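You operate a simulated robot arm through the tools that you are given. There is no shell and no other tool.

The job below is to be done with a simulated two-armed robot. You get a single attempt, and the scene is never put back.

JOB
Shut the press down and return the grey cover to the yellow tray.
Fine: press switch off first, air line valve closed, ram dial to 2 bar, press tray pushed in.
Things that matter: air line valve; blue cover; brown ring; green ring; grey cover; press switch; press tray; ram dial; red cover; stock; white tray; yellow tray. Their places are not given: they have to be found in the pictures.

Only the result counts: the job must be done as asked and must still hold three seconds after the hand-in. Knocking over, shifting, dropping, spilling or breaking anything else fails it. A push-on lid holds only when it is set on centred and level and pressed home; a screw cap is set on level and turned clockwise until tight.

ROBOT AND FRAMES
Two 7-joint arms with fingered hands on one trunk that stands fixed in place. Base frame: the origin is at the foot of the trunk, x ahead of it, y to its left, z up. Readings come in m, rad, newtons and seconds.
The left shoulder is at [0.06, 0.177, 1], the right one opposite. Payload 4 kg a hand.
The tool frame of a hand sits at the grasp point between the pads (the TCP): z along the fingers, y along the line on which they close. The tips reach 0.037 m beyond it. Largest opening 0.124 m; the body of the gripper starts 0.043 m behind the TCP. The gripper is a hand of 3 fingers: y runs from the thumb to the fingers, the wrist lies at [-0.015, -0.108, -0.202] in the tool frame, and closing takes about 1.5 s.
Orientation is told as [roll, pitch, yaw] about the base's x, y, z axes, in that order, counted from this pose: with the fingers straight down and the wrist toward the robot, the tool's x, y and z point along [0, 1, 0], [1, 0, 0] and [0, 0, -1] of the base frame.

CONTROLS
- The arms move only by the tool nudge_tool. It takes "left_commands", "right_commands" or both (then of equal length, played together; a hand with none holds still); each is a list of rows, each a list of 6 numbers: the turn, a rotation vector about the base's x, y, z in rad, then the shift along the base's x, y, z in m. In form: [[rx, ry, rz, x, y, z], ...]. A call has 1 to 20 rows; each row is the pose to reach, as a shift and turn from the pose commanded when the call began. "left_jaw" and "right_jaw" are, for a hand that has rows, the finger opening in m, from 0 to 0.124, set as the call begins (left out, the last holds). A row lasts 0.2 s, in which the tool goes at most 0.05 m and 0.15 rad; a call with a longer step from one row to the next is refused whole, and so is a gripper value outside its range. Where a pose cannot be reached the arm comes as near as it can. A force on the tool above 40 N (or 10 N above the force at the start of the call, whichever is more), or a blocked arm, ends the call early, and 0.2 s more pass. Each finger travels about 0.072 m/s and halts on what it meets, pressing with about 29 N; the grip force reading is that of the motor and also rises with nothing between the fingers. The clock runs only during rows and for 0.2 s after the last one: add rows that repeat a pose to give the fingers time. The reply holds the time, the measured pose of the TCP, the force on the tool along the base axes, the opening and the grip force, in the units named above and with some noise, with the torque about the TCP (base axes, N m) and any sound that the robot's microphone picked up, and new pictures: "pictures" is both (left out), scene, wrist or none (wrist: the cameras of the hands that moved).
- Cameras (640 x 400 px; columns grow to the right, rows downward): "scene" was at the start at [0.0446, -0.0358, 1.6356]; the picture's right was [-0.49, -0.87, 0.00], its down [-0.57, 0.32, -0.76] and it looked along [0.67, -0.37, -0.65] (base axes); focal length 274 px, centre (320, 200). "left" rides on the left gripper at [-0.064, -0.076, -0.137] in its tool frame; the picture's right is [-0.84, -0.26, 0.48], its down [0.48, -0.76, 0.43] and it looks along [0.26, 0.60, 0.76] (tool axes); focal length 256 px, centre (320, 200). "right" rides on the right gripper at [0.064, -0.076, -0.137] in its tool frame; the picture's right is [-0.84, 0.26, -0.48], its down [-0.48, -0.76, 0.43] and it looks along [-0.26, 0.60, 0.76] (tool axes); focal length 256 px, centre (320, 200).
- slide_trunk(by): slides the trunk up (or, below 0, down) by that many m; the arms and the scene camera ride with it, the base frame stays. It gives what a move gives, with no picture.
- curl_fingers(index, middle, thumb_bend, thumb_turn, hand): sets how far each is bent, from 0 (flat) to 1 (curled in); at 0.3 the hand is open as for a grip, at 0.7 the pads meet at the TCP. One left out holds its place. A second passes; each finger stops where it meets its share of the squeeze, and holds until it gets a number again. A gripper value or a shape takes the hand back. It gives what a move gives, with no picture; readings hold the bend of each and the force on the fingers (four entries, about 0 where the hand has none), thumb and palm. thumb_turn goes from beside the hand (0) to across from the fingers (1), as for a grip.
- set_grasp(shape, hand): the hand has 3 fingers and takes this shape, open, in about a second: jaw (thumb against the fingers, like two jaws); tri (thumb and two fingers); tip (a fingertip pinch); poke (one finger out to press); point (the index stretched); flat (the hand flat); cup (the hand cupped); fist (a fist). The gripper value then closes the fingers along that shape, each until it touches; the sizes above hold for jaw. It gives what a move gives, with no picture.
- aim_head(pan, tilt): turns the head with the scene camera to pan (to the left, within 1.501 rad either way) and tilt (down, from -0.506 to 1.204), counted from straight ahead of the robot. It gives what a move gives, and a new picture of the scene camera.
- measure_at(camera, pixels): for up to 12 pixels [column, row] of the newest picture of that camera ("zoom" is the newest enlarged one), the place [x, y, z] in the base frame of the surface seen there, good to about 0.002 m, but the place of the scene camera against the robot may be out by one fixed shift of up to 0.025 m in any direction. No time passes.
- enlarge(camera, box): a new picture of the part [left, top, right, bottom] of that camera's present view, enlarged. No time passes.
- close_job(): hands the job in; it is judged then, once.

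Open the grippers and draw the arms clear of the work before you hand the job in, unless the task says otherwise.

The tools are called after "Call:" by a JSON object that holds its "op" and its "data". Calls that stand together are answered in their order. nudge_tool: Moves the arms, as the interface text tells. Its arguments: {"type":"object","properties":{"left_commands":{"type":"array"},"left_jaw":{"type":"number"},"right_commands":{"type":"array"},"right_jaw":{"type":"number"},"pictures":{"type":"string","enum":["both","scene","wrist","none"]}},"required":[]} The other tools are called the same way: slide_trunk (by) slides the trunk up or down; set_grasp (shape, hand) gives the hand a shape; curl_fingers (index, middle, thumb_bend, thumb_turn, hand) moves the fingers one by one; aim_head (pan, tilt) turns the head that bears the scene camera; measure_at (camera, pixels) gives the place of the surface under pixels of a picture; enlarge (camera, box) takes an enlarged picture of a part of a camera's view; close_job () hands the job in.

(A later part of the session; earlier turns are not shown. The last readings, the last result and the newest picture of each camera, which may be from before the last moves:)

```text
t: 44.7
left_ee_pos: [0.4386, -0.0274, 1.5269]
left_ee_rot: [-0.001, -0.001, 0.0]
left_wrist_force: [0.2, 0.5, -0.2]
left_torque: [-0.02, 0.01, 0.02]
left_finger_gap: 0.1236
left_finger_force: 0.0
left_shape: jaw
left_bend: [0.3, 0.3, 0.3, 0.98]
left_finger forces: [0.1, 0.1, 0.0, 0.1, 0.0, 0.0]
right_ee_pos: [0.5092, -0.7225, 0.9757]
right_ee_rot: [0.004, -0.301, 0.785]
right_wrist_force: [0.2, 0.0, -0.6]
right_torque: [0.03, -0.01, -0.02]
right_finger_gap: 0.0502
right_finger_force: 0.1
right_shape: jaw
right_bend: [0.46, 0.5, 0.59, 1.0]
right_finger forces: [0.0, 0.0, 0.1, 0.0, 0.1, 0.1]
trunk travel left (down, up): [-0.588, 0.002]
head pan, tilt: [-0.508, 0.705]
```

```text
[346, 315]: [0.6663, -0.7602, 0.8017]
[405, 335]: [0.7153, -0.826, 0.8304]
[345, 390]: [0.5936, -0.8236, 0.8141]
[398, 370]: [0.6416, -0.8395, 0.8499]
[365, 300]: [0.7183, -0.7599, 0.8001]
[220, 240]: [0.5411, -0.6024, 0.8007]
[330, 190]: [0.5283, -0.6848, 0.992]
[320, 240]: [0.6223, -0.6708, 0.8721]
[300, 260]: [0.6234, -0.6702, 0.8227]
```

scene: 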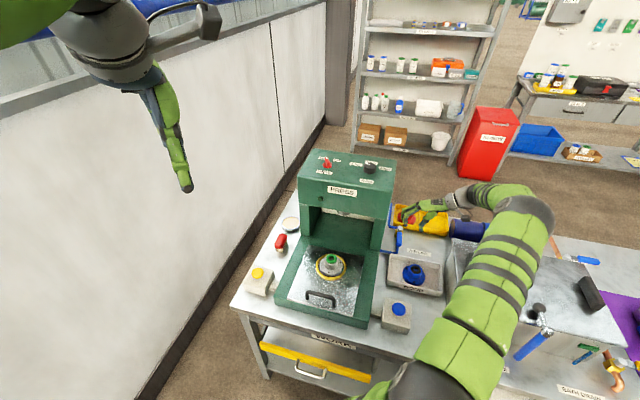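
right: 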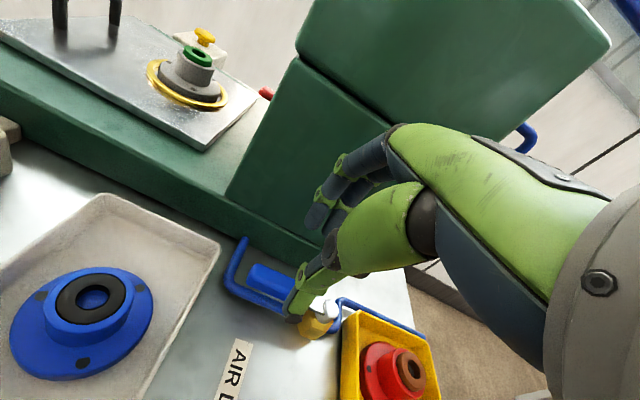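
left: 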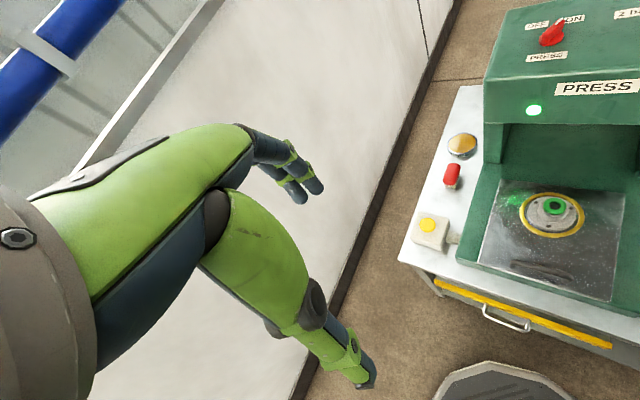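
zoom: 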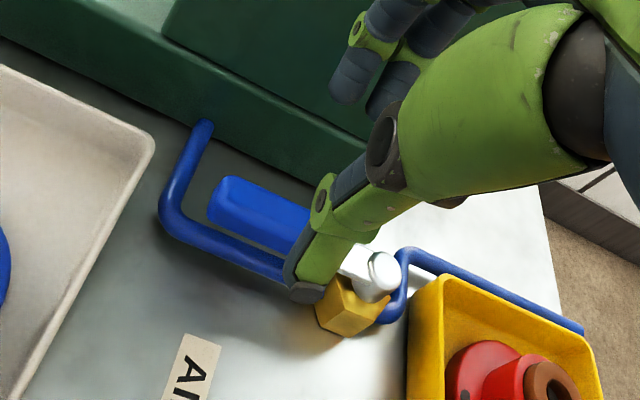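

Stem at (0.597,-0.745), lever end near (0.522,-0.678), lever top z 0.862. I lower so that the two fingers sit on the press side of the lever at about 0.07 m from the stem and the thumb on the other side.

Call:
{"op": "nudge_tool", "data": {"right_commands": [[0, 0, 0, 0.013, 0.007, -0.02], [0, 0, 0, 0.027, 0.0145, -0.05], [0, 0, 0, 0.027, 0.0145, -0.075], [0, 0, 0, 0.027, 0.0145, -0.095], [0, 0, 0, 0.027, 0.0145, -0.108], [0, 0, 0, 0.027, 0.0145, -0.108]]}}

Call:
{"op": "enlarge", "data": {"camera": "right", "box": [220, 180, 420, 370]}}

Call:
{"op": "enlarge", "data": {"camera": "scene", "box": [370, 190, 470, 260]}}

```text
t: 46.1
left_ee_pos: [0.4381, -0.0276, 1.5272]
left_ee_rot: [0.0, -0.002, 0.0]
left_wrist_force: [-0.3, 0.5, 0.0]
left_torque: [0.01, 0.0, 0.0]
left_finger_gap: 0.1237
left_finger_force: 0.2
left_shape: jaw
left_bend: [0.3, 0.3, 0.3, 0.98]
left_finger forces: [0.0, 0.1, 0.0, 0.0, 0.0, 0.0]
right_ee_pos: [0.5368, -0.7091, 0.8698]
right_ee_rot: [0.003, -0.301, 0.787]
right_wrist_force: [0.0, -0.1, 0.1]
right_torque: [-0.02, 0.02, 0.0]
right_finger_gap: 0.0503
right_finger_force: 0.1
right_shape: jaw
right_bend: [0.46, 0.5, 0.59, 1.0]
right_finger forces: [0.1, 0.0, 0.0, 0.0, 0.0, 0.0]
trunk travel left (down, up): [-0.588, 0.002]
head pan, tilt: [-0.508, 0.705]
```

scene: 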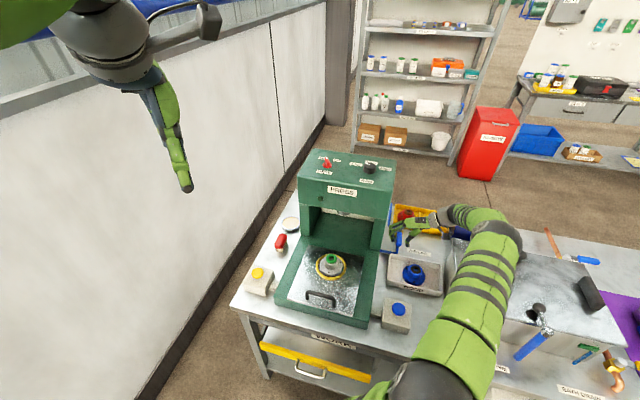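
right: 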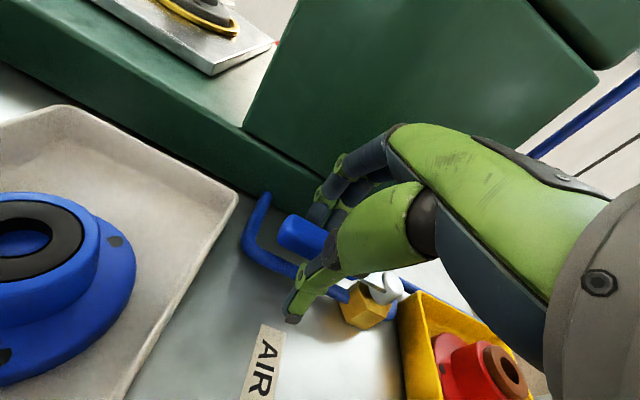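

```text
2.11 times, centred on (320, 275) of right
```

zoom: 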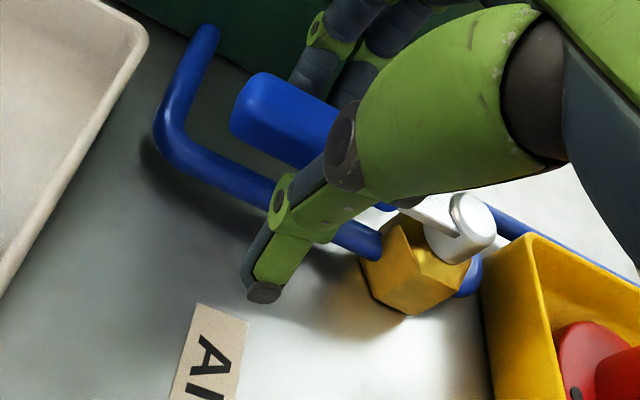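

```text
5.71 times, centred on (420, 225) of scene
```

zoom: 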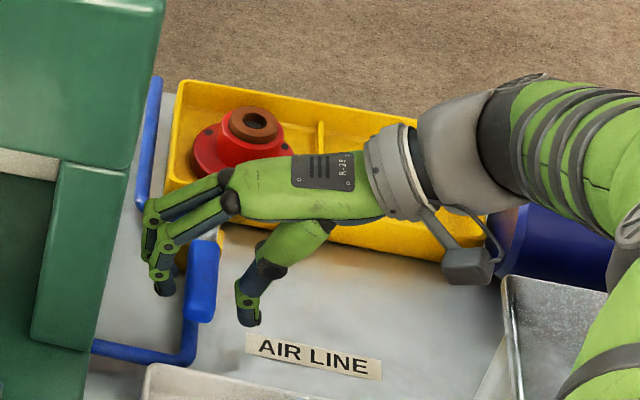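

The fingers are on the press side of the lever and the thumb on the other. I pull along the arc about the stem by 0.6 rad, rotating the hand along with it by 0.36 rad.

Call:
{"op": "nudge_tool", "data": {"right_commands": [[0, 0, 0.06, -0.0034, -0.0062, 0], [0, 0, 0.12, -0.006, -0.0126, 0], [0, 0, 0.18, -0.0079, -0.0194, 0], [0, 0, 0.24, -0.0093, -0.0262, 0], [0, 0, 0.3, -0.0098, -0.0332, 0], [0, 0, 0.36, -0.0098, -0.0402, 0], [0, 0, 0.36, -0.0098, -0.0402, 0]]}}

Call:
{"op": "enlarge", "data": {"camera": "scene", "box": [370, 190, 470, 260]}}

Call:
{"op": "enlarge", "data": {"camera": "right", "box": [220, 180, 420, 370]}}

```text
t: 47.7
left_ee_pos: [0.4403, -0.0273, 1.5273]
left_ee_rot: [0.001, 0.002, -0.001]
left_wrist_force: [0.6, 0.0, -1.1]
left_torque: [0.0, 0.05, 0.03]
left_finger_gap: 0.1237
left_finger_force: 0.0
left_shape: jaw
left_bend: [0.3, 0.3, 0.3, 0.98]
left_finger forces: [0.0, 0.0, 0.0, 0.0, 0.0, 0.1]
right_ee_pos: [0.5072, -0.7215, 0.8856]
right_ee_rot: [0.007, -0.301, 1.147]
right_wrist_force: [0.6, 0.6, 0.2]
right_torque: [0.0, 0.02, 0.01]
right_finger_gap: 0.0505
right_finger_force: 0.0
right_shape: jaw
right_bend: [0.46, 0.5, 0.59, 1.0]
right_finger forces: [0.1, 0.0, 0.0, 0.1, 0.0, 0.0]
right hand out of reach, approached as far as the arm can: row 4, 5, 6, 7
trunk travel left (down, up): [-0.588, 0.002]
head pan, tilt: [-0.508, 0.705]
```

scene: 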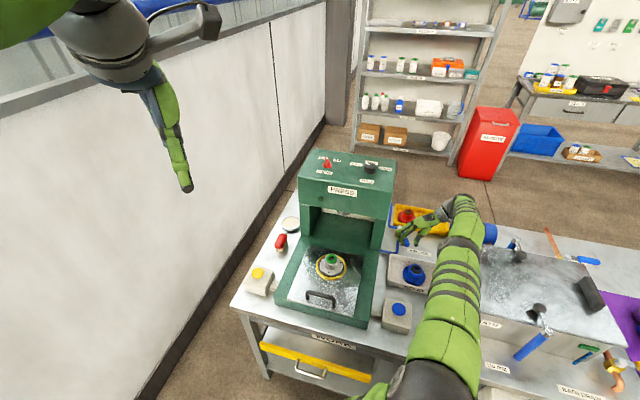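
right: 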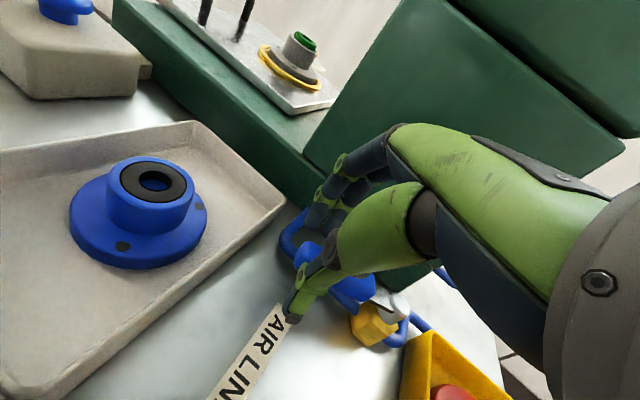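

```text
5.71 times, centred on (420, 225) of scene
```

zoom: 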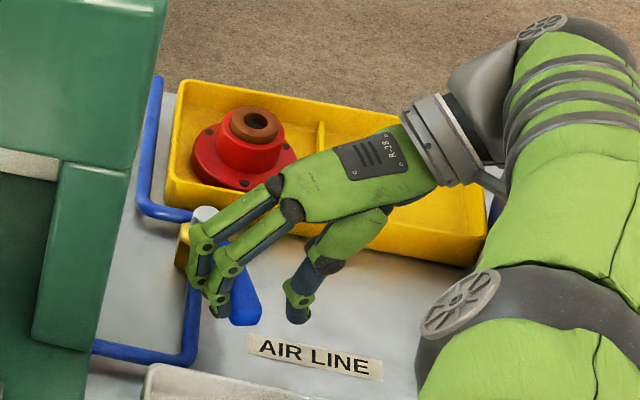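

```text
2.11 times, centred on (320, 275) of right
```

zoom: 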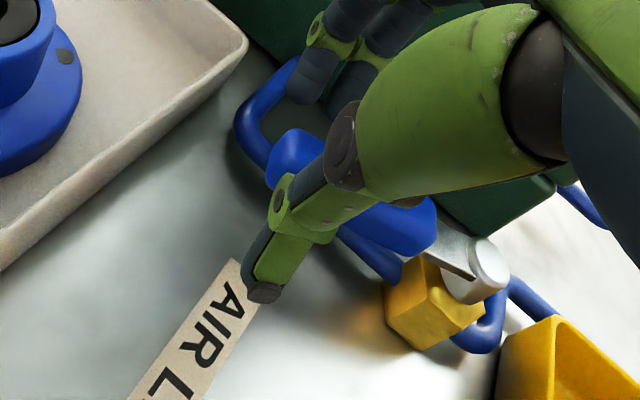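

The lever moved about 25–30°, but the wrist met a limit (reached (0.507,-0.722)). I lift straight up and turn the hand back to a comfortable yaw, then will push the rest with closed fingers.

Call:
{"op": "nudge_tool", "data": {"right_commands": [[0, 0, 0, 0, 0, 0.03], [0, 0, 0, 0, 0, 0.06], [0, 0, -0.1, -0.01, 0.01, 0.09], [0, 0, -0.2, -0.03, 0.02, 0.12], [0, 0, -0.3, -0.05, 0.03, 0.14], [0, 0, -0.4, -0.06, 0.04, 0.15], [0, 0, -0.4, -0.06, 0.04, 0.15]]}}

Call:
{"op": "enlarge", "data": {"camera": "scene", "box": [370, 190, 470, 260]}}

```text
t: 49.3
left_ee_pos: [0.439, -0.0293, 1.5271]
left_ee_rot: [0.0, 0.001, 0.0]
left_wrist_force: [0.9, 0.6, 0.0]
left_torque: [0.0, -0.03, -0.03]
left_finger_gap: 0.1238
left_finger_force: 0.1
left_shape: jaw
left_bend: [0.3, 0.3, 0.3, 0.98]
left_finger forces: [0.1, 0.0, 0.0, 0.1, 0.0, 0.2]
right_ee_pos: [0.4474, -0.6781, 1.0336]
right_ee_rot: [0.005, -0.301, 0.743]
right_wrist_force: [1.0, 0.7, -0.1]
right_torque: [-0.01, -0.01, 0.02]
right_finger_gap: 0.0505
right_finger_force: 0.0
right_shape: jaw
right_bend: [0.46, 0.5, 0.59, 1.0]
right_finger forces: [0.1, 0.0, 0.1, 0.0, 0.0, 0.0]
trunk travel left (down, up): [-0.588, 0.002]
head pan, tilt: [-0.508, 0.705]
```

scene: 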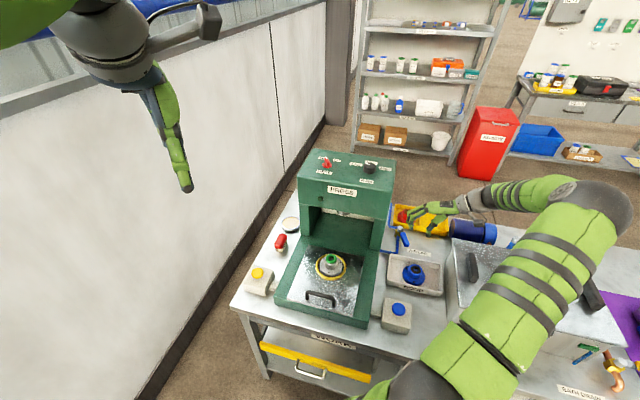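
right: 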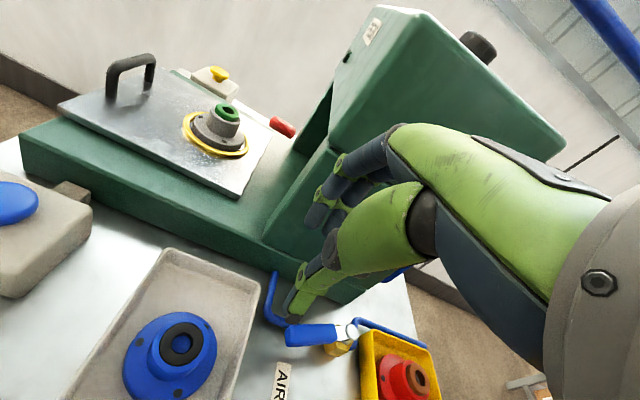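

```text
5.71 times, centred on (420, 225) of scene
```

zoom: 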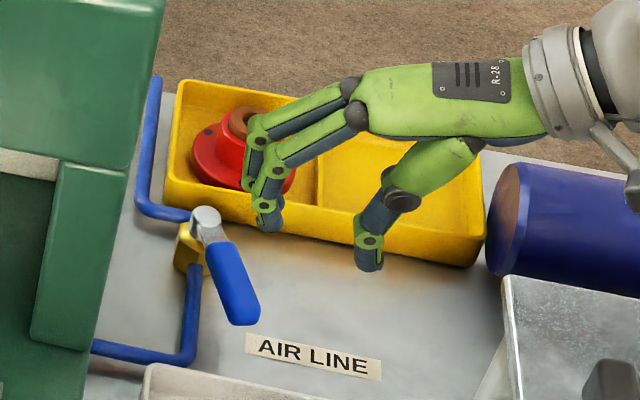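

Tracking is fine again and the lever is part way. I measure its present line.

Call:
{"op": "measure_at", "data": {"camera": "right", "pixels": [[289, 332], [300, 332], [320, 331], [333, 330], [346, 331], [290, 342], [310, 342], [270, 310], [258, 290], [230, 370]]}}

Call:
{"op": "enlarge", "data": {"camera": "right", "box": [250, 260, 370, 380]}}

```text
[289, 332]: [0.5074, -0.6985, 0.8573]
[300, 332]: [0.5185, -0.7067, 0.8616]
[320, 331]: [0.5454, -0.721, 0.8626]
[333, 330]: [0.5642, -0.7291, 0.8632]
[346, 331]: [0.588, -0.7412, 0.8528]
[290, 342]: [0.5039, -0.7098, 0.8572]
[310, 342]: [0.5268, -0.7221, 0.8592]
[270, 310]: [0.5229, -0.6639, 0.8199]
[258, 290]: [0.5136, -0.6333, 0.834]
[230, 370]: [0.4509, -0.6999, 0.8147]
```

```text
3.33 times, centred on (310, 320) of right
```

zoom: 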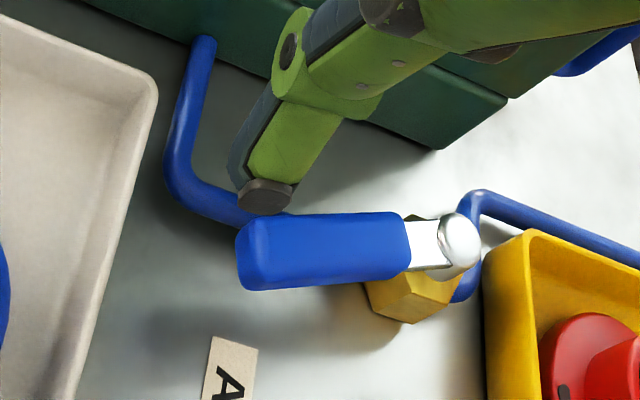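

The lever is now about 20° turned. I close the fingers, straighten the hand to yaw -0.4 and bring it above the press side of the lever, ready to push.

Call:
{"op": "nudge_tool", "data": {"right_commands": [[-0.006, 0.0312, -0.113, 0.0, 0.0, 0], [-0.012, 0.0624, -0.227, 0.01, 0.0, 0], [-0.018, 0.0937, -0.34, 0.02, 0.002, 0], [-0.024, 0.1249, -0.454, 0.03, 0.004, 0], [-0.03, 0.1561, -0.567, 0.04, 0.006, -0.005], [-0.036, 0.1873, -0.681, 0.05, 0.008, -0.01], [-0.042, 0.2185, -0.794, 0.065, 0.01, -0.02], [-0.048, 0.2498, -0.907, 0.08, 0.01, -0.03], [-0.054, 0.281, -1.021, 0.09, 0.01, -0.045], [-0.06, 0.3122, -1.134, 0.098, 0.01, -0.06], [-0.06, 0.3122, -1.134, 0.098, 0.01, -0.06]], "right_jaw": 0.0}}

Call:
{"op": "enlarge", "data": {"camera": "right", "box": [220, 200, 380, 360]}}

Call:
{"op": "enlarge", "data": {"camera": "scene", "box": [370, 190, 470, 260]}}

```text
t: 51.7
left_ee_pos: [0.4388, -0.0284, 1.5277]
left_ee_rot: [0.0, 0.0, -0.001]
left_wrist_force: [-0.7, -0.2, -0.1]
left_torque: [0.03, 0.01, -0.02]
left_finger_gap: 0.1238
left_finger_force: 0.0
left_shape: jaw
left_bend: [0.3, 0.3, 0.3, 0.98]
left_finger forces: [0.0, 0.0, 0.0, 0.0, 0.0, 0.0]
right_ee_pos: [0.5434, -0.6681, 0.9755]
right_ee_rot: [0.001, -0.001, -0.398]
right_wrist_force: [0.5, -0.7, -0.2]
right_torque: [-0.02, 0.0, -0.03]
right_finger_gap: 0.0
right_finger_force: 29.0
right_shape: jaw
right_bend: [0.7, 0.7, 0.71, 1.0]
right_finger forces: [0.1, 0.1, 0.1, 0.0, 0.0, 0.0]
trunk travel left (down, up): [-0.588, 0.002]
head pan, tilt: [-0.508, 0.705]
```

scene: 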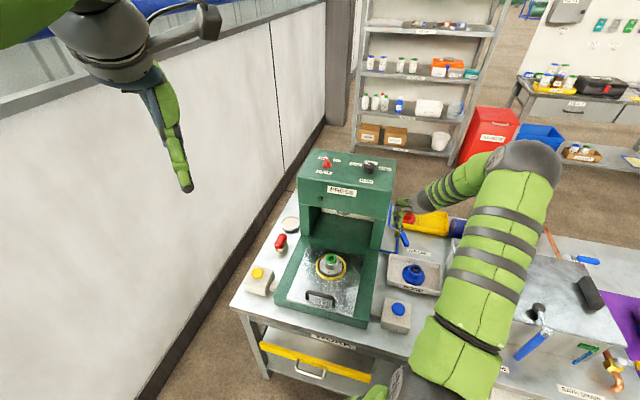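
right: 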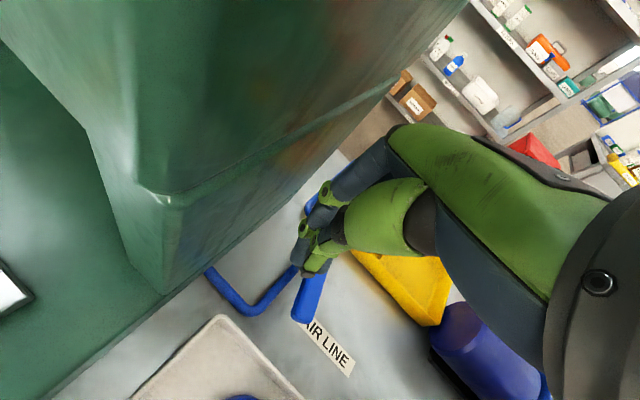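

```text
2.50 times, centred on (300, 280) of right
```

zoom: 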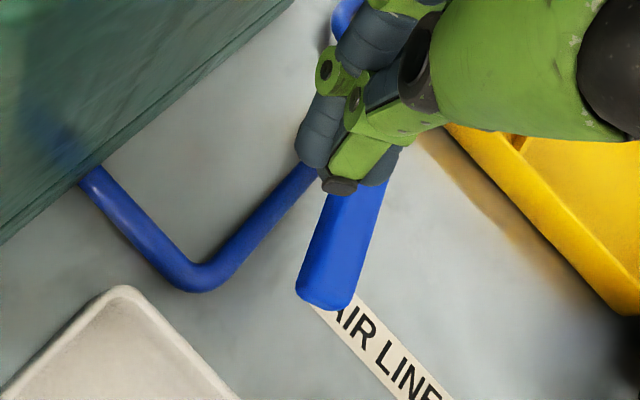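

```text
5.71 times, centred on (420, 225) of scene
```

zoom: 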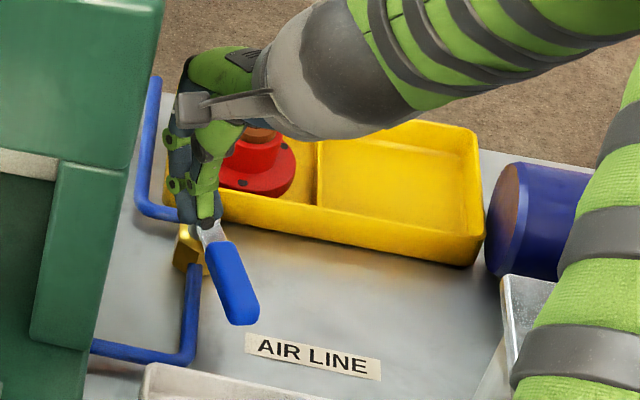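

The hand is just left of the lever. I shift slightly away from the lever and lower so the tips are at z about 0.839, above the pipe.

Call:
{"op": "nudge_tool", "data": {"right_commands": [[0, 0, 0, 0.004, 0.008, -0.03], [0, 0, 0, 0.004, 0.008, -0.06], [0, 0, 0, 0.004, 0.008, -0.085], [0, 0, 0, 0.004, 0.008, -0.0995], [0, 0, 0, 0.004, 0.008, -0.0995]]}}

Call:
{"op": "enlarge", "data": {"camera": "scene", "box": [370, 190, 470, 260]}}

Call:
{"op": "enlarge", "data": {"camera": "right", "box": [220, 200, 380, 360]}}

```text
t: 52.9
left_ee_pos: [0.4392, -0.0276, 1.5272]
left_ee_rot: [0.002, 0.0, 0.0]
left_wrist_force: [-0.3, -0.4, 0.5]
left_torque: [0.0, 0.0, 0.02]
left_finger_gap: 0.124
left_finger_force: 0.0
left_shape: jaw
left_bend: [0.3, 0.3, 0.3, 0.98]
left_finger forces: [0.0, 0.0, 0.0, 0.0, 0.0, 0.1]
right_ee_pos: [0.5503, -0.6602, 0.8729]
right_ee_rot: [0.0, 0.001, -0.396]
right_wrist_force: [-0.1, -0.5, 0.8]
right_torque: [0.03, -0.03, -0.03]
right_finger_gap: 0.0002
right_finger_force: 29.4
right_shape: jaw
right_bend: [0.7, 0.7, 0.71, 1.0]
right_finger forces: [0.0, 0.0, 0.0, 0.0, 0.0, 0.1]
trunk travel left (down, up): [-0.588, 0.002]
head pan, tilt: [-0.508, 0.705]
```

scene: 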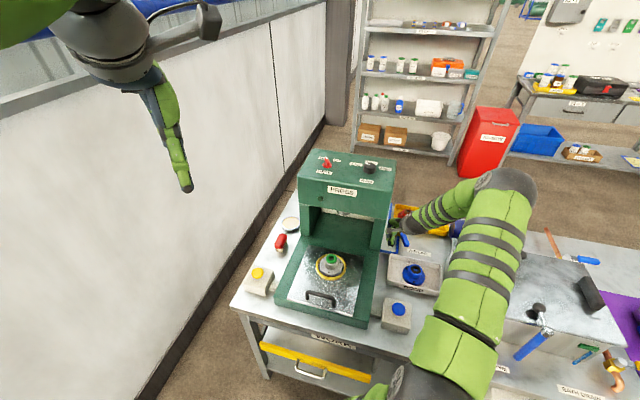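
right: 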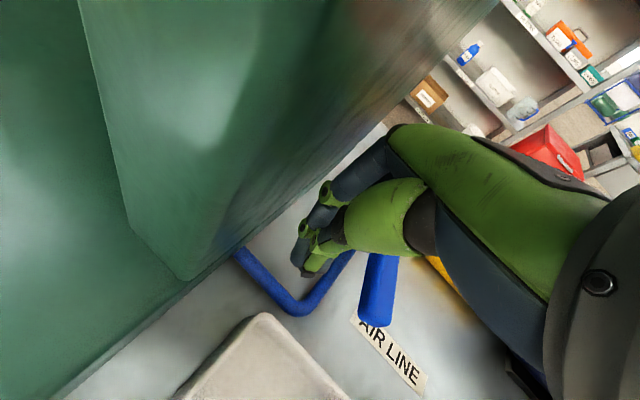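

```text
5.71 times, centred on (420, 225) of scene
```

zoom: 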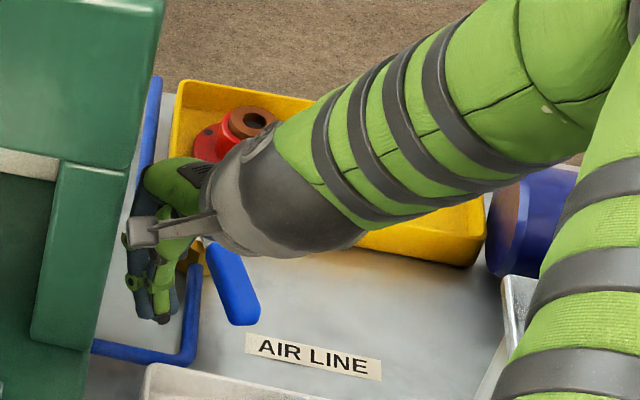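

```text
2.50 times, centred on (300, 280) of right
```

zoom: 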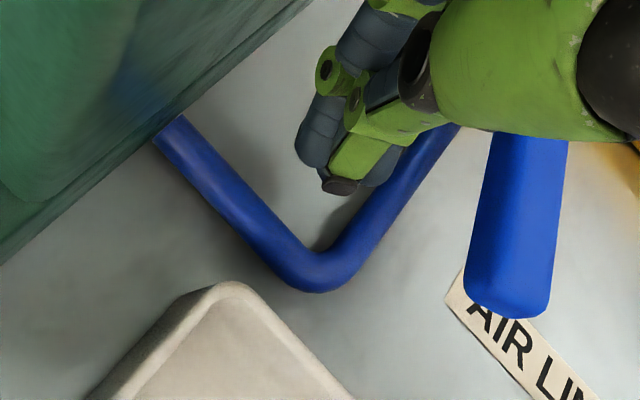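

The fingers stand left of the lever without contact. I push along the arc about the stem.

Call:
{"op": "nudge_tool", "data": {"right_commands": [[0, 0, 0, -0.0115, -0.0213, 0], [0, 0, 0, -0.0218, -0.0324, 0], [0, 0, 0, -0.0298, -0.0451, 0], [0, 0, 0, -0.0356, -0.0591, 0], [0, 0, 0, -0.0388, -0.0738, 0], [0, 0, 0, -0.0394, -0.0889, 0], [0, 0, 0, -0.0374, -0.1039, 0], [0, 0, 0, -0.0329, -0.1183, 0], [0, 0, 0, -0.0329, -0.1183, 0]]}}

Call:
{"op": "enlarge", "data": {"camera": "right", "box": [220, 200, 420, 400]}}

Call:
{"op": "enlarge", "data": {"camera": "scene", "box": [370, 190, 470, 260]}}

```text
t: 54.9
left_ee_pos: [0.4358, -0.0243, 1.5287]
left_ee_rot: [-0.005, 0.0, -0.001]
left_wrist_force: [-0.8, -0.2, 0.1]
left_torque: [0.03, -0.02, 0.0]
left_finger_gap: 0.1237
left_finger_force: 0.2
left_shape: jaw
left_bend: [0.3, 0.3, 0.3, 0.98]
left_finger forces: [0.0, 0.1, 0.0, 0.1, 0.0, 0.0]
right_ee_pos: [0.5132, -0.7743, 0.8778]
right_ee_rot: [0.001, 0.001, -0.392]
right_wrist_force: [-15.9, 28.7, 14.2]
right_torque: [0.08, -0.12, 0.31]
right_finger_gap: 0.0003
right_finger_force: 28.3
right_shape: jaw
right_bend: [0.7, 0.7, 0.7, 1.0]
right_finger forces: [0.0, 33.6, 0.0, 0.1, 0.1, 0.0]
trunk travel left (down, up): [-0.588, 0.002]
head pan, tilt: [-0.508, 0.705]
```

scene: 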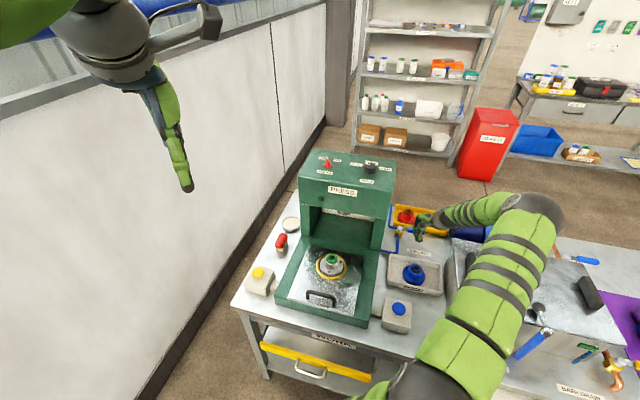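
right: 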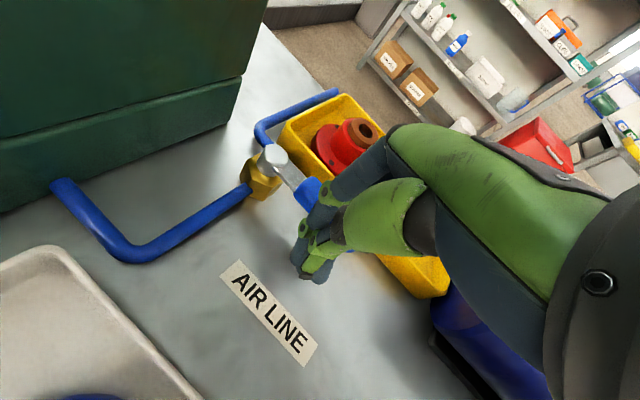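

```text
2.00 times, centred on (320, 300) of right
```

zoom: 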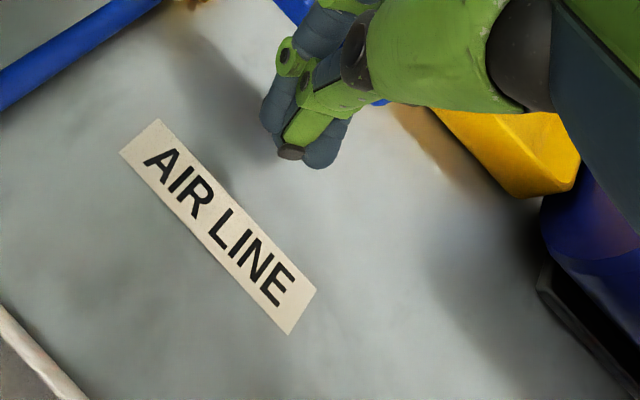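

```text
5.71 times, centred on (420, 225) of scene
```

zoom: 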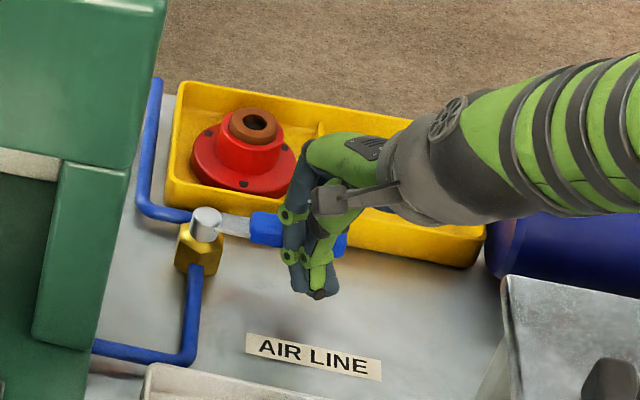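

The lever now stands about perpendicular to the pipe and pushes back with 33 N, so it is at its stop. I back off and lift to check.

Call:
{"op": "nudge_tool", "data": {"right_commands": [[0, 0, 0, -0.015, 0.015, 0], [0, 0, 0, -0.03, 0.03, 0.02], [0, 0, 0, -0.05, 0.04, 0.05], [0, 0, 0, -0.07, 0.04, 0.09], [0, 0, 0, -0.09, 0.04, 0.13], [0, 0, 0, -0.1, 0.04, 0.17], [0, 0, 0, -0.1, 0.04, 0.17]]}}

Call:
{"op": "enlarge", "data": {"camera": "scene", "box": [370, 190, 470, 260]}}

Call:
{"op": "enlarge", "data": {"camera": "right", "box": [200, 150, 440, 350]}}

```text
t: 56.5
left_ee_pos: [0.4401, -0.029, 1.5267]
left_ee_rot: [0.001, 0.0, -0.001]
left_wrist_force: [-0.5, 0.4, -0.2]
left_torque: [-0.02, 0.01, -0.01]
left_finger_gap: 0.1237
left_finger_force: 0.1
left_shape: jaw
left_bend: [0.3, 0.3, 0.3, 0.98]
left_finger forces: [0.0, 0.0, 0.0, 0.1, 0.1, 0.0]
right_ee_pos: [0.415, -0.7397, 1.0442]
right_ee_rot: [0.0, 0.0, -0.394]
right_wrist_force: [0.6, 0.0, -0.8]
right_torque: [0.01, -0.03, 0.0]
right_finger_gap: 0.0001
right_finger_force: 29.0
right_shape: jaw
right_bend: [0.7, 0.7, 0.71, 1.0]
right_finger forces: [0.0, 0.1, 0.1, 0.1, 0.0, 0.1]
trunk travel left (down, up): [-0.588, 0.002]
head pan, tilt: [-0.508, 0.705]
```

scene: 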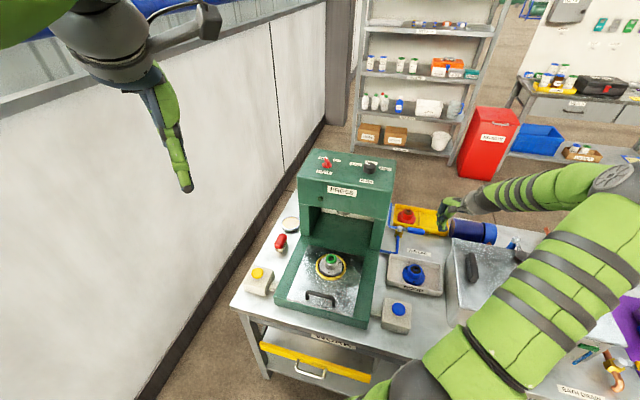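
right: 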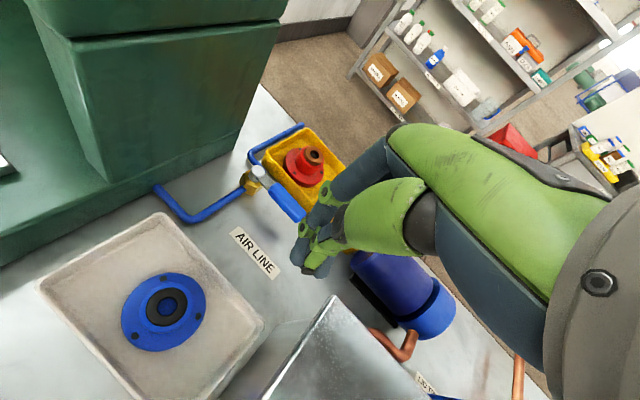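

```text
5.71 times, centred on (420, 225) of scene
```

zoom: 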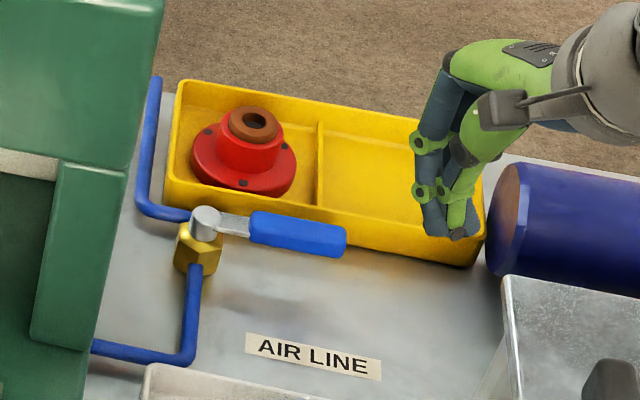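

```text
2.00 times, centred on (320, 250) of right
```

zoom: 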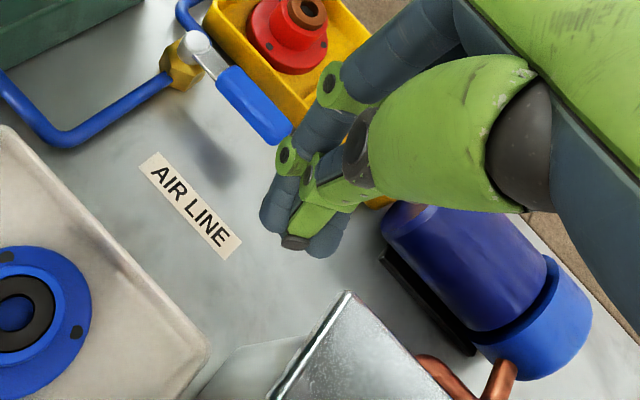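

The valve lever is square to the pipe: closed. Before carrying the cover I measure the bath's top and the yellow tray to know the space around the free compartment.

Call:
{"op": "measure_at", "data": {"camera": "right", "pixels": [[334, 298], [300, 340], [370, 340], [375, 255], [425, 300], [345, 280], [300, 190], [320, 140]]}}

Call:
{"op": "measure_at", "data": {"camera": "scene", "pixels": [[428, 222], [437, 215], [445, 225], [430, 235], [452, 236], [447, 215], [425, 213], [405, 215], [420, 229], [399, 226], [456, 235], [480, 235]]}}

```text
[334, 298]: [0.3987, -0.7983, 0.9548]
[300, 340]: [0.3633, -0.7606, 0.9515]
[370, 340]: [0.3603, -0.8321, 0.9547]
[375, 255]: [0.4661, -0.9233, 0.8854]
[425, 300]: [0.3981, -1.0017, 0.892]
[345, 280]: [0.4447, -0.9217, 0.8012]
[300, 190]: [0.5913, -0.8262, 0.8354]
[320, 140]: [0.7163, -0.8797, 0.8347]
```

```text
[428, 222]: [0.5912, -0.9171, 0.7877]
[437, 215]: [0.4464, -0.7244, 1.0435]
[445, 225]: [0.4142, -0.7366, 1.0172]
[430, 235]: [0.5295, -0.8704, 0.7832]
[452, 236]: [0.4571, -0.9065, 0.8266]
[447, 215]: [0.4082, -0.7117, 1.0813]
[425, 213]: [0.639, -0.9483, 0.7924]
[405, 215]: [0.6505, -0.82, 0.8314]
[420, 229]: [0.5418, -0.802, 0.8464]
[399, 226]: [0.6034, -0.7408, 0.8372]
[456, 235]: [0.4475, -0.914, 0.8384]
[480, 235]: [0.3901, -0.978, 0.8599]
```

Bath top is at 0.955 and the blue cylinder top at 0.885. I swing the right hand to yaw -0.97 above the tray's near side, to view the yellow tray with the wrist camera.

Call:
{"op": "nudge_tool", "data": {"right_commands": [[0, 0, -0.12, 0.01, -0.01, 0.03], [0, 0, -0.24, 0.025, -0.025, 0.06], [0, 0, -0.36, 0.045, -0.04, 0.07], [0, 0, -0.48, 0.065, -0.06, 0.07], [0, 0, -0.576, 0.085, -0.08, 0.07], [0, 0, -0.576, 0.085, -0.08, 0.07]]}}

Call:
{"op": "enlarge", "data": {"camera": "right", "box": [120, 180, 400, 400]}}

```text
t: 57.9
left_ee_pos: [0.4389, -0.0277, 1.5276]
left_ee_rot: [-0.001, 0.0, -0.001]
left_wrist_force: [-0.2, 0.3, 0.3]
left_torque: [0.0, -0.05, 0.01]
left_finger_gap: 0.1238
left_finger_force: 0.1
left_shape: jaw
left_bend: [0.3, 0.3, 0.3, 0.98]
left_finger forces: [0.0, 0.0, 0.0, 0.0, 0.0, 0.1]
right_ee_pos: [0.5007, -0.8178, 1.1124]
right_ee_rot: [0.0, 0.0, -0.973]
right_wrist_force: [-1.1, 0.9, 0.7]
right_torque: [-0.03, -0.02, -0.02]
right_finger_gap: 0.0001
right_finger_force: 28.6
right_shape: jaw
right_bend: [0.7, 0.7, 0.72, 1.0]
right_finger forces: [0.0, 0.0, 0.0, 0.0, 0.0, 0.0]
trunk travel left (down, up): [-0.588, 0.002]
head pan, tilt: [-0.508, 0.705]
```

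scene: 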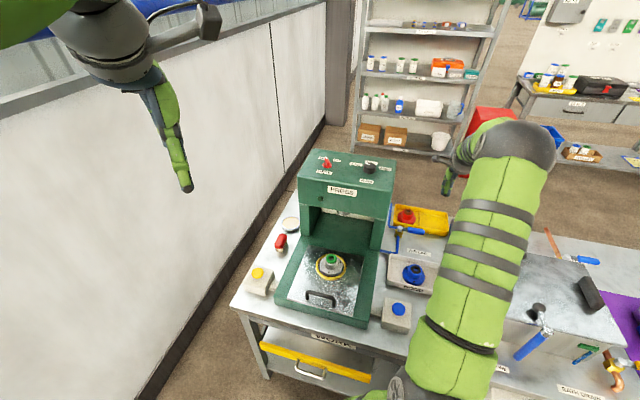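
right: 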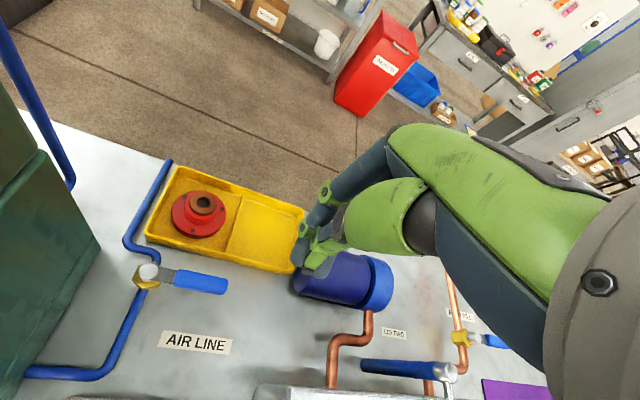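

```text
1.82 times, centred on (260, 290) of right
```

zoom: 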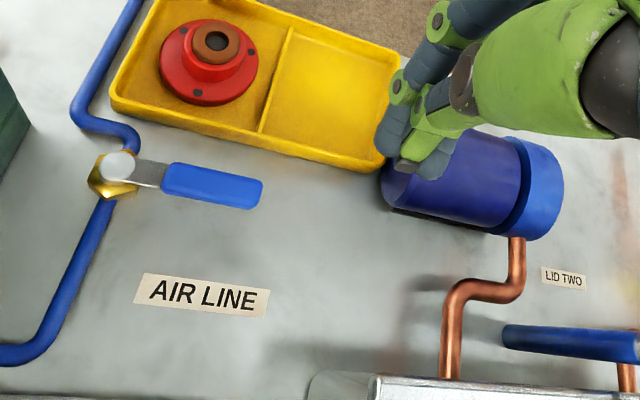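

The free right compartment is visible around (262,230). I measure its floor, rims and divider, plus the red cover for size.

Call:
{"op": "measure_at", "data": {"camera": "right", "pixels": [[262, 230], [240, 200], [228, 250], [300, 210], [292, 272], [262, 264], [268, 200], [233, 226], [203, 204], [200, 235], [175, 215], [285, 225]]}}

Call:
{"op": "measure_at", "data": {"camera": "right", "pixels": [[172, 220], [226, 215], [195, 190], [188, 244], [245, 245], [255, 210], [250, 230], [275, 240], [200, 283], [150, 273], [178, 278], [222, 287]]}}

```text
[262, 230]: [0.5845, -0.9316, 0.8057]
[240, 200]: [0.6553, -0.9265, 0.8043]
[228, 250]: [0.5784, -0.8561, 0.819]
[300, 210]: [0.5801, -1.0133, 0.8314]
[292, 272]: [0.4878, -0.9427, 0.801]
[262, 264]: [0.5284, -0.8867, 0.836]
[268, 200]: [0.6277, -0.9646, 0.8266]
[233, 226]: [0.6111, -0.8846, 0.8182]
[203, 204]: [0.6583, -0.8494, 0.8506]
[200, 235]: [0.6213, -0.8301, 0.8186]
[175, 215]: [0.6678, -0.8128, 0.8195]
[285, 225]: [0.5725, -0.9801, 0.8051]
```

```text
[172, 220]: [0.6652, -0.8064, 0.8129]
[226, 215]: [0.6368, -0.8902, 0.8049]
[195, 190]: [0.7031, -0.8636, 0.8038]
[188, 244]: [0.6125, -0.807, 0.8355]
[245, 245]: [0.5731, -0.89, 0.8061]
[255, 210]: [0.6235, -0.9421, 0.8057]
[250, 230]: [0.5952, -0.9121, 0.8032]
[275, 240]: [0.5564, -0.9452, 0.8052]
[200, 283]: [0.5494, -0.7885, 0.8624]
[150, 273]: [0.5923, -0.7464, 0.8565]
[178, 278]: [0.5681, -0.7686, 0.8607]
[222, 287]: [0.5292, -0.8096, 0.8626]
```

Lever azimuth is 225°, exactly square. The free compartment's centre is at about (0.575,-0.929), floor z 0.805, roughly 0.10 by 0.115 m. Now I take the right hand, opened, over toward the grey cover.

Call:
{"op": "nudge_tool", "data": {"right_commands": [[0, 0, 0.1, -0.03, 0.03, 0], [0, 0, 0.2, -0.06, 0.06, 0.0], [0, 0, 0.3, -0.085, 0.1, 0.0], [0, 0, 0.4, -0.1, 0.145, 0.0], [0, 0, 0.5, -0.1, 0.19, 0.0], [0, 0, 0.6, -0.09, 0.235, -0.01], [0, 0, 0.7, -0.07, 0.28, -0.02], [0, 0, 0.77, -0.045, 0.32, -0.03], [0, 0, 0.77, -0.02, 0.36, -0.035], [0, 0, 0.77, 0.0, 0.4, -0.035], [0, 0, 0.77, 0.0, 0.4, -0.035]], "right_jaw": 0.09}}

Call:
{"op": "enlarge", "data": {"camera": "right", "box": [120, 150, 400, 360]}}

```text
refused: row 7 steps farther than a row can; nothing moved
```

```text
1.90 times, centred on (260, 255) of right
```

zoom: 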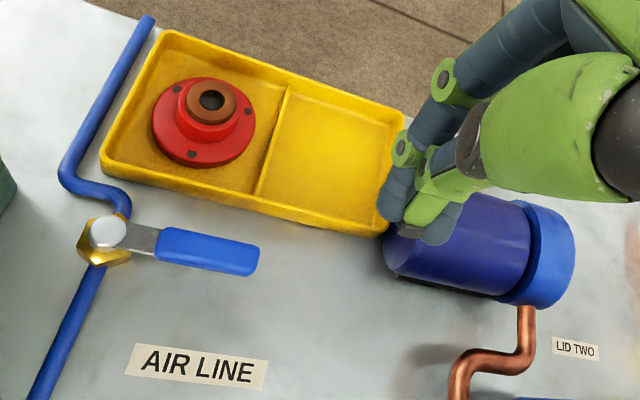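

One row's step was slightly too long and nothing moved; I send the same path with shorter steps.

Call:
{"op": "nudge_tool", "data": {"right_commands": [[0, 0, 0.1, -0.03, 0.03, 0], [0, 0, 0.2, -0.06, 0.06, 0.0], [0, 0, 0.3, -0.085, 0.1, 0.0], [0, 0, 0.4, -0.1, 0.14, 0.0], [0, 0, 0.5, -0.1, 0.18, 0.0], [0, 0, 0.6, -0.095, 0.22, -0.01], [0, 0, 0.7, -0.08, 0.26, -0.02], [0, 0, 0.77, -0.06, 0.3, -0.03], [0, 0, 0.77, -0.04, 0.34, -0.035], [0, 0, 0.77, -0.02, 0.37, -0.035], [0, 0, 0.77, 0.0, 0.4, -0.035], [0, 0, 0.77, 0.0, 0.4, -0.035]], "right_jaw": 0.09}}

Call:
{"op": "enlarge", "data": {"camera": "right", "box": [120, 150, 400, 360]}}

```text
t: 60.5
left_ee_pos: [0.4387, -0.0269, 1.5278]
left_ee_rot: [-0.001, 0.0, 0.0]
left_wrist_force: [-0.2, 0.3, 0.7]
left_torque: [-0.01, 0.02, 0.02]
left_finger_gap: 0.1241
left_finger_force: 0.1
left_shape: jaw
left_bend: [0.3, 0.3, 0.3, 0.98]
left_finger forces: [0.0, 0.1, 0.0, 0.0, 0.0, 0.1]
right_ee_pos: [0.4994, -0.4166, 1.0757]
right_ee_rot: [-0.001, 0.0, -0.201]
right_wrist_force: [-0.9, 0.4, -0.7]
right_torque: [0.0, 0.01, -0.03]
right_finger_gap: 0.09
right_finger_force: 0.0
right_shape: jaw
right_bend: [0.34, 0.37, 0.49, 0.99]
right_finger forces: [0.0, 0.1, 0.0, 0.0, 0.0, 0.0]
trunk travel left (down, up): [-0.588, 0.002]
head pan, tilt: [-0.508, 0.705]
```

scene: 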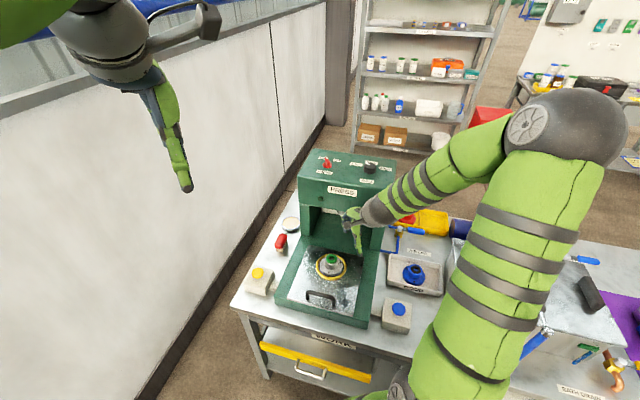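
right: 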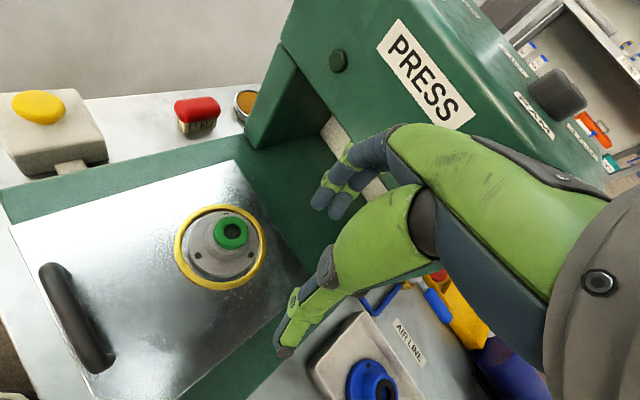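

```text
1.90 times, centred on (260, 255) of right
```

zoom: 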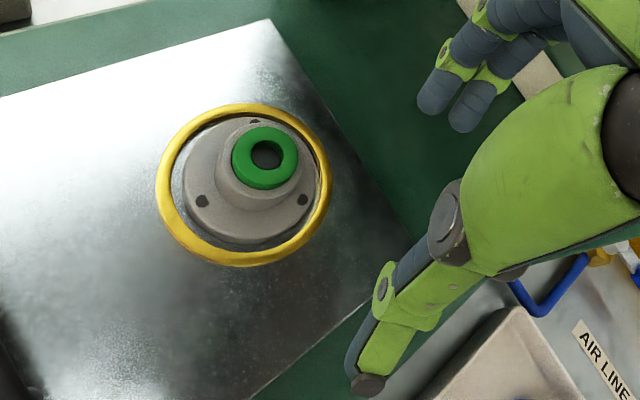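

I measure the grey cover, its boss and ring, and the tray's surface and handle.

Call:
{"op": "measure_at", "data": {"camera": "zoom", "pixels": [[240, 140], [292, 160], [262, 185], [275, 130], [250, 195], [225, 180], [205, 220], [300, 225], [190, 165], [250, 240], [245, 258], [120, 250]]}}

Call:
{"op": "measure_at", "data": {"camera": "right", "pixels": [[50, 272], [75, 315], [100, 358], [95, 350], [60, 320], [15, 225], [235, 165], [305, 280], [90, 395], [230, 150], [10, 205], [250, 200]]}}

```text
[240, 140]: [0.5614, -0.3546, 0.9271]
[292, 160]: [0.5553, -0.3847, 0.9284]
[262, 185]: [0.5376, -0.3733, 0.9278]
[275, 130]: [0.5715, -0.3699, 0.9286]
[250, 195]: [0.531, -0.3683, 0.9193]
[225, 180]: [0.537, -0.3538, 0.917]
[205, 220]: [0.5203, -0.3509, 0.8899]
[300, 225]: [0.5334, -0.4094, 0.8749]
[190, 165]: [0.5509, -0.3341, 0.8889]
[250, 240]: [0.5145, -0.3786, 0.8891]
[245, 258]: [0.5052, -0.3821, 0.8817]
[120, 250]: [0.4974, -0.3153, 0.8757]
```

```text
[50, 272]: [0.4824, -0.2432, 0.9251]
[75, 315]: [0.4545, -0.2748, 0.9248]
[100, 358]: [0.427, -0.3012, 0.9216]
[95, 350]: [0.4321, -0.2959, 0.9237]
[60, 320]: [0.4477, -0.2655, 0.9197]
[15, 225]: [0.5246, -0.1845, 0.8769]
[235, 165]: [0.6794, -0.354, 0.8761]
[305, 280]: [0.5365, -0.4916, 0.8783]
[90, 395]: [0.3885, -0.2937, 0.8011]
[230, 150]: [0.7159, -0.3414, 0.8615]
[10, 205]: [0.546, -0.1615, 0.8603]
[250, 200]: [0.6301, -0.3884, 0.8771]
```

Ring top is at z 0.928, boss top 0.918 with radius 0.024, flange top 0.889, cover centre (0.554,-0.3705). I move above it and lower until the fingertips are just above the flange.

Call:
{"op": "nudge_tool", "data": {"right_commands": [[0, 0, 0, 0.018, 0.015, -0.02], [0, 0, 0, 0.036, 0.031, -0.04], [0, 0, 0, 0.0546, 0.0461, -0.06], [0, 0, 0, 0.0546, 0.0461, -0.08], [0, 0, 0, 0.0546, 0.0461, -0.08]]}}

Call:
{"op": "enlarge", "data": {"camera": "right", "box": [180, 180, 400, 370]}}

```text
t: 61.7
left_ee_pos: [0.439, -0.0277, 1.5271]
left_ee_rot: [0.0, 0.0, 0.001]
left_wrist_force: [-0.2, 0.5, -0.9]
left_torque: [-0.02, 0.04, -0.03]
left_finger_gap: 0.1238
left_finger_force: 0.1
left_shape: jaw
left_bend: [0.3, 0.3, 0.3, 0.98]
left_finger forces: [0.0, 0.0, 0.0, 0.0, 0.0, 0.1]
right_ee_pos: [0.5549, -0.3714, 0.9997]
right_ee_rot: [-0.001, 0.001, -0.202]
right_wrist_force: [0.5, 0.3, 0.4]
right_torque: [0.0, -0.02, -0.03]
right_finger_gap: 0.0902
right_finger_force: 0.0
right_shape: jaw
right_bend: [0.34, 0.37, 0.49, 0.99]
right_finger forces: [0.1, 0.0, 0.1, 0.0, 0.0, 0.0]
trunk travel left (down, up): [-0.588, 0.002]
head pan, tilt: [-0.508, 0.705]
```

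scene: 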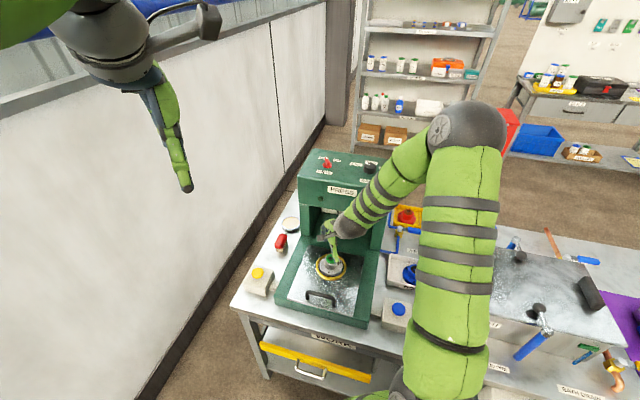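
right: 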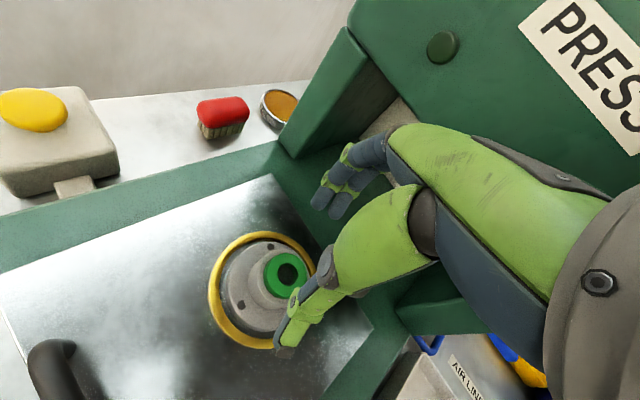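

```text
2.11 times, centred on (290, 275) of right
```

zoom: 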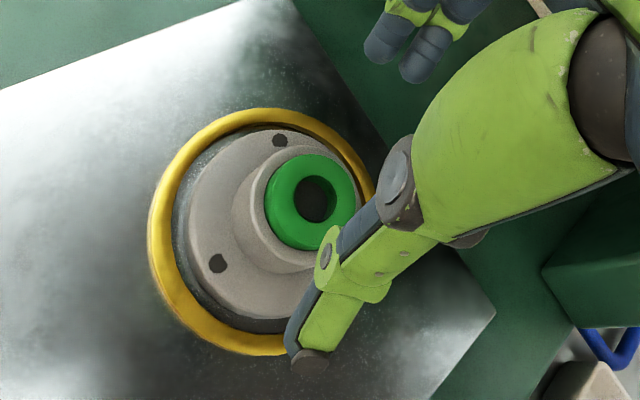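

The ring centre (286,275) lies right under the TCP's projection (289,273). I lower 0.07 m.

Call:
{"op": "nudge_tool", "data": {"right_commands": [[0, 0, 0, -0.001, 0.001, -0.025], [0, 0, 0, -0.001, 0.001, -0.05], [0, 0, 0, -0.001, 0.001, -0.063], [0, 0, 0, -0.001, 0.001, -0.07], [0, 0, 0, -0.001, 0.001, -0.07]], "pictures": "wrist"}}

```text
t: 62.9
left_ee_pos: [0.4384, -0.0274, 1.5271]
left_ee_rot: [-0.002, 0.0, 0.001]
left_wrist_force: [0.1, 0.4, 0.4]
left_torque: [0.02, -0.03, 0.0]
left_finger_gap: 0.124
left_finger_force: 0.1
left_shape: jaw
left_bend: [0.3, 0.3, 0.3, 0.98]
left_finger forces: [0.1, 0.0, 0.0, 0.0, 0.1, 0.0]
right_ee_pos: [0.5543, -0.3719, 0.9276]
right_ee_rot: [0.0, 0.0, -0.2]
right_wrist_force: [-0.5, -0.2, -0.8]
right_torque: [0.02, -0.03, 0.01]
right_finger_gap: 0.0902
right_finger_force: 0.1
right_shape: jaw
right_bend: [0.34, 0.37, 0.49, 0.99]
right_finger forces: [0.1, 0.1, 0.0, 0.0, 0.0, 0.1]
trunk travel left (down, up): [-0.588, 0.002]
head pan, tilt: [-0.508, 0.705]
```

right: 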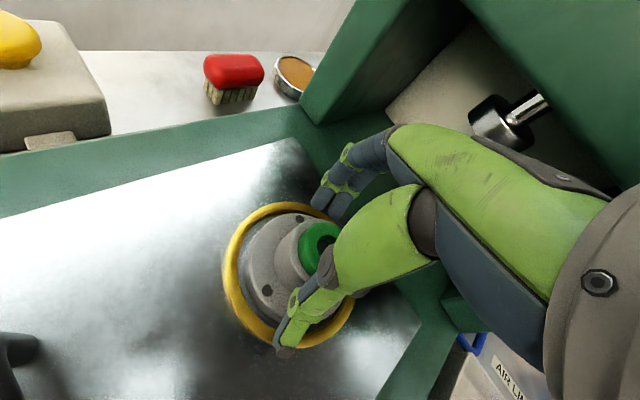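

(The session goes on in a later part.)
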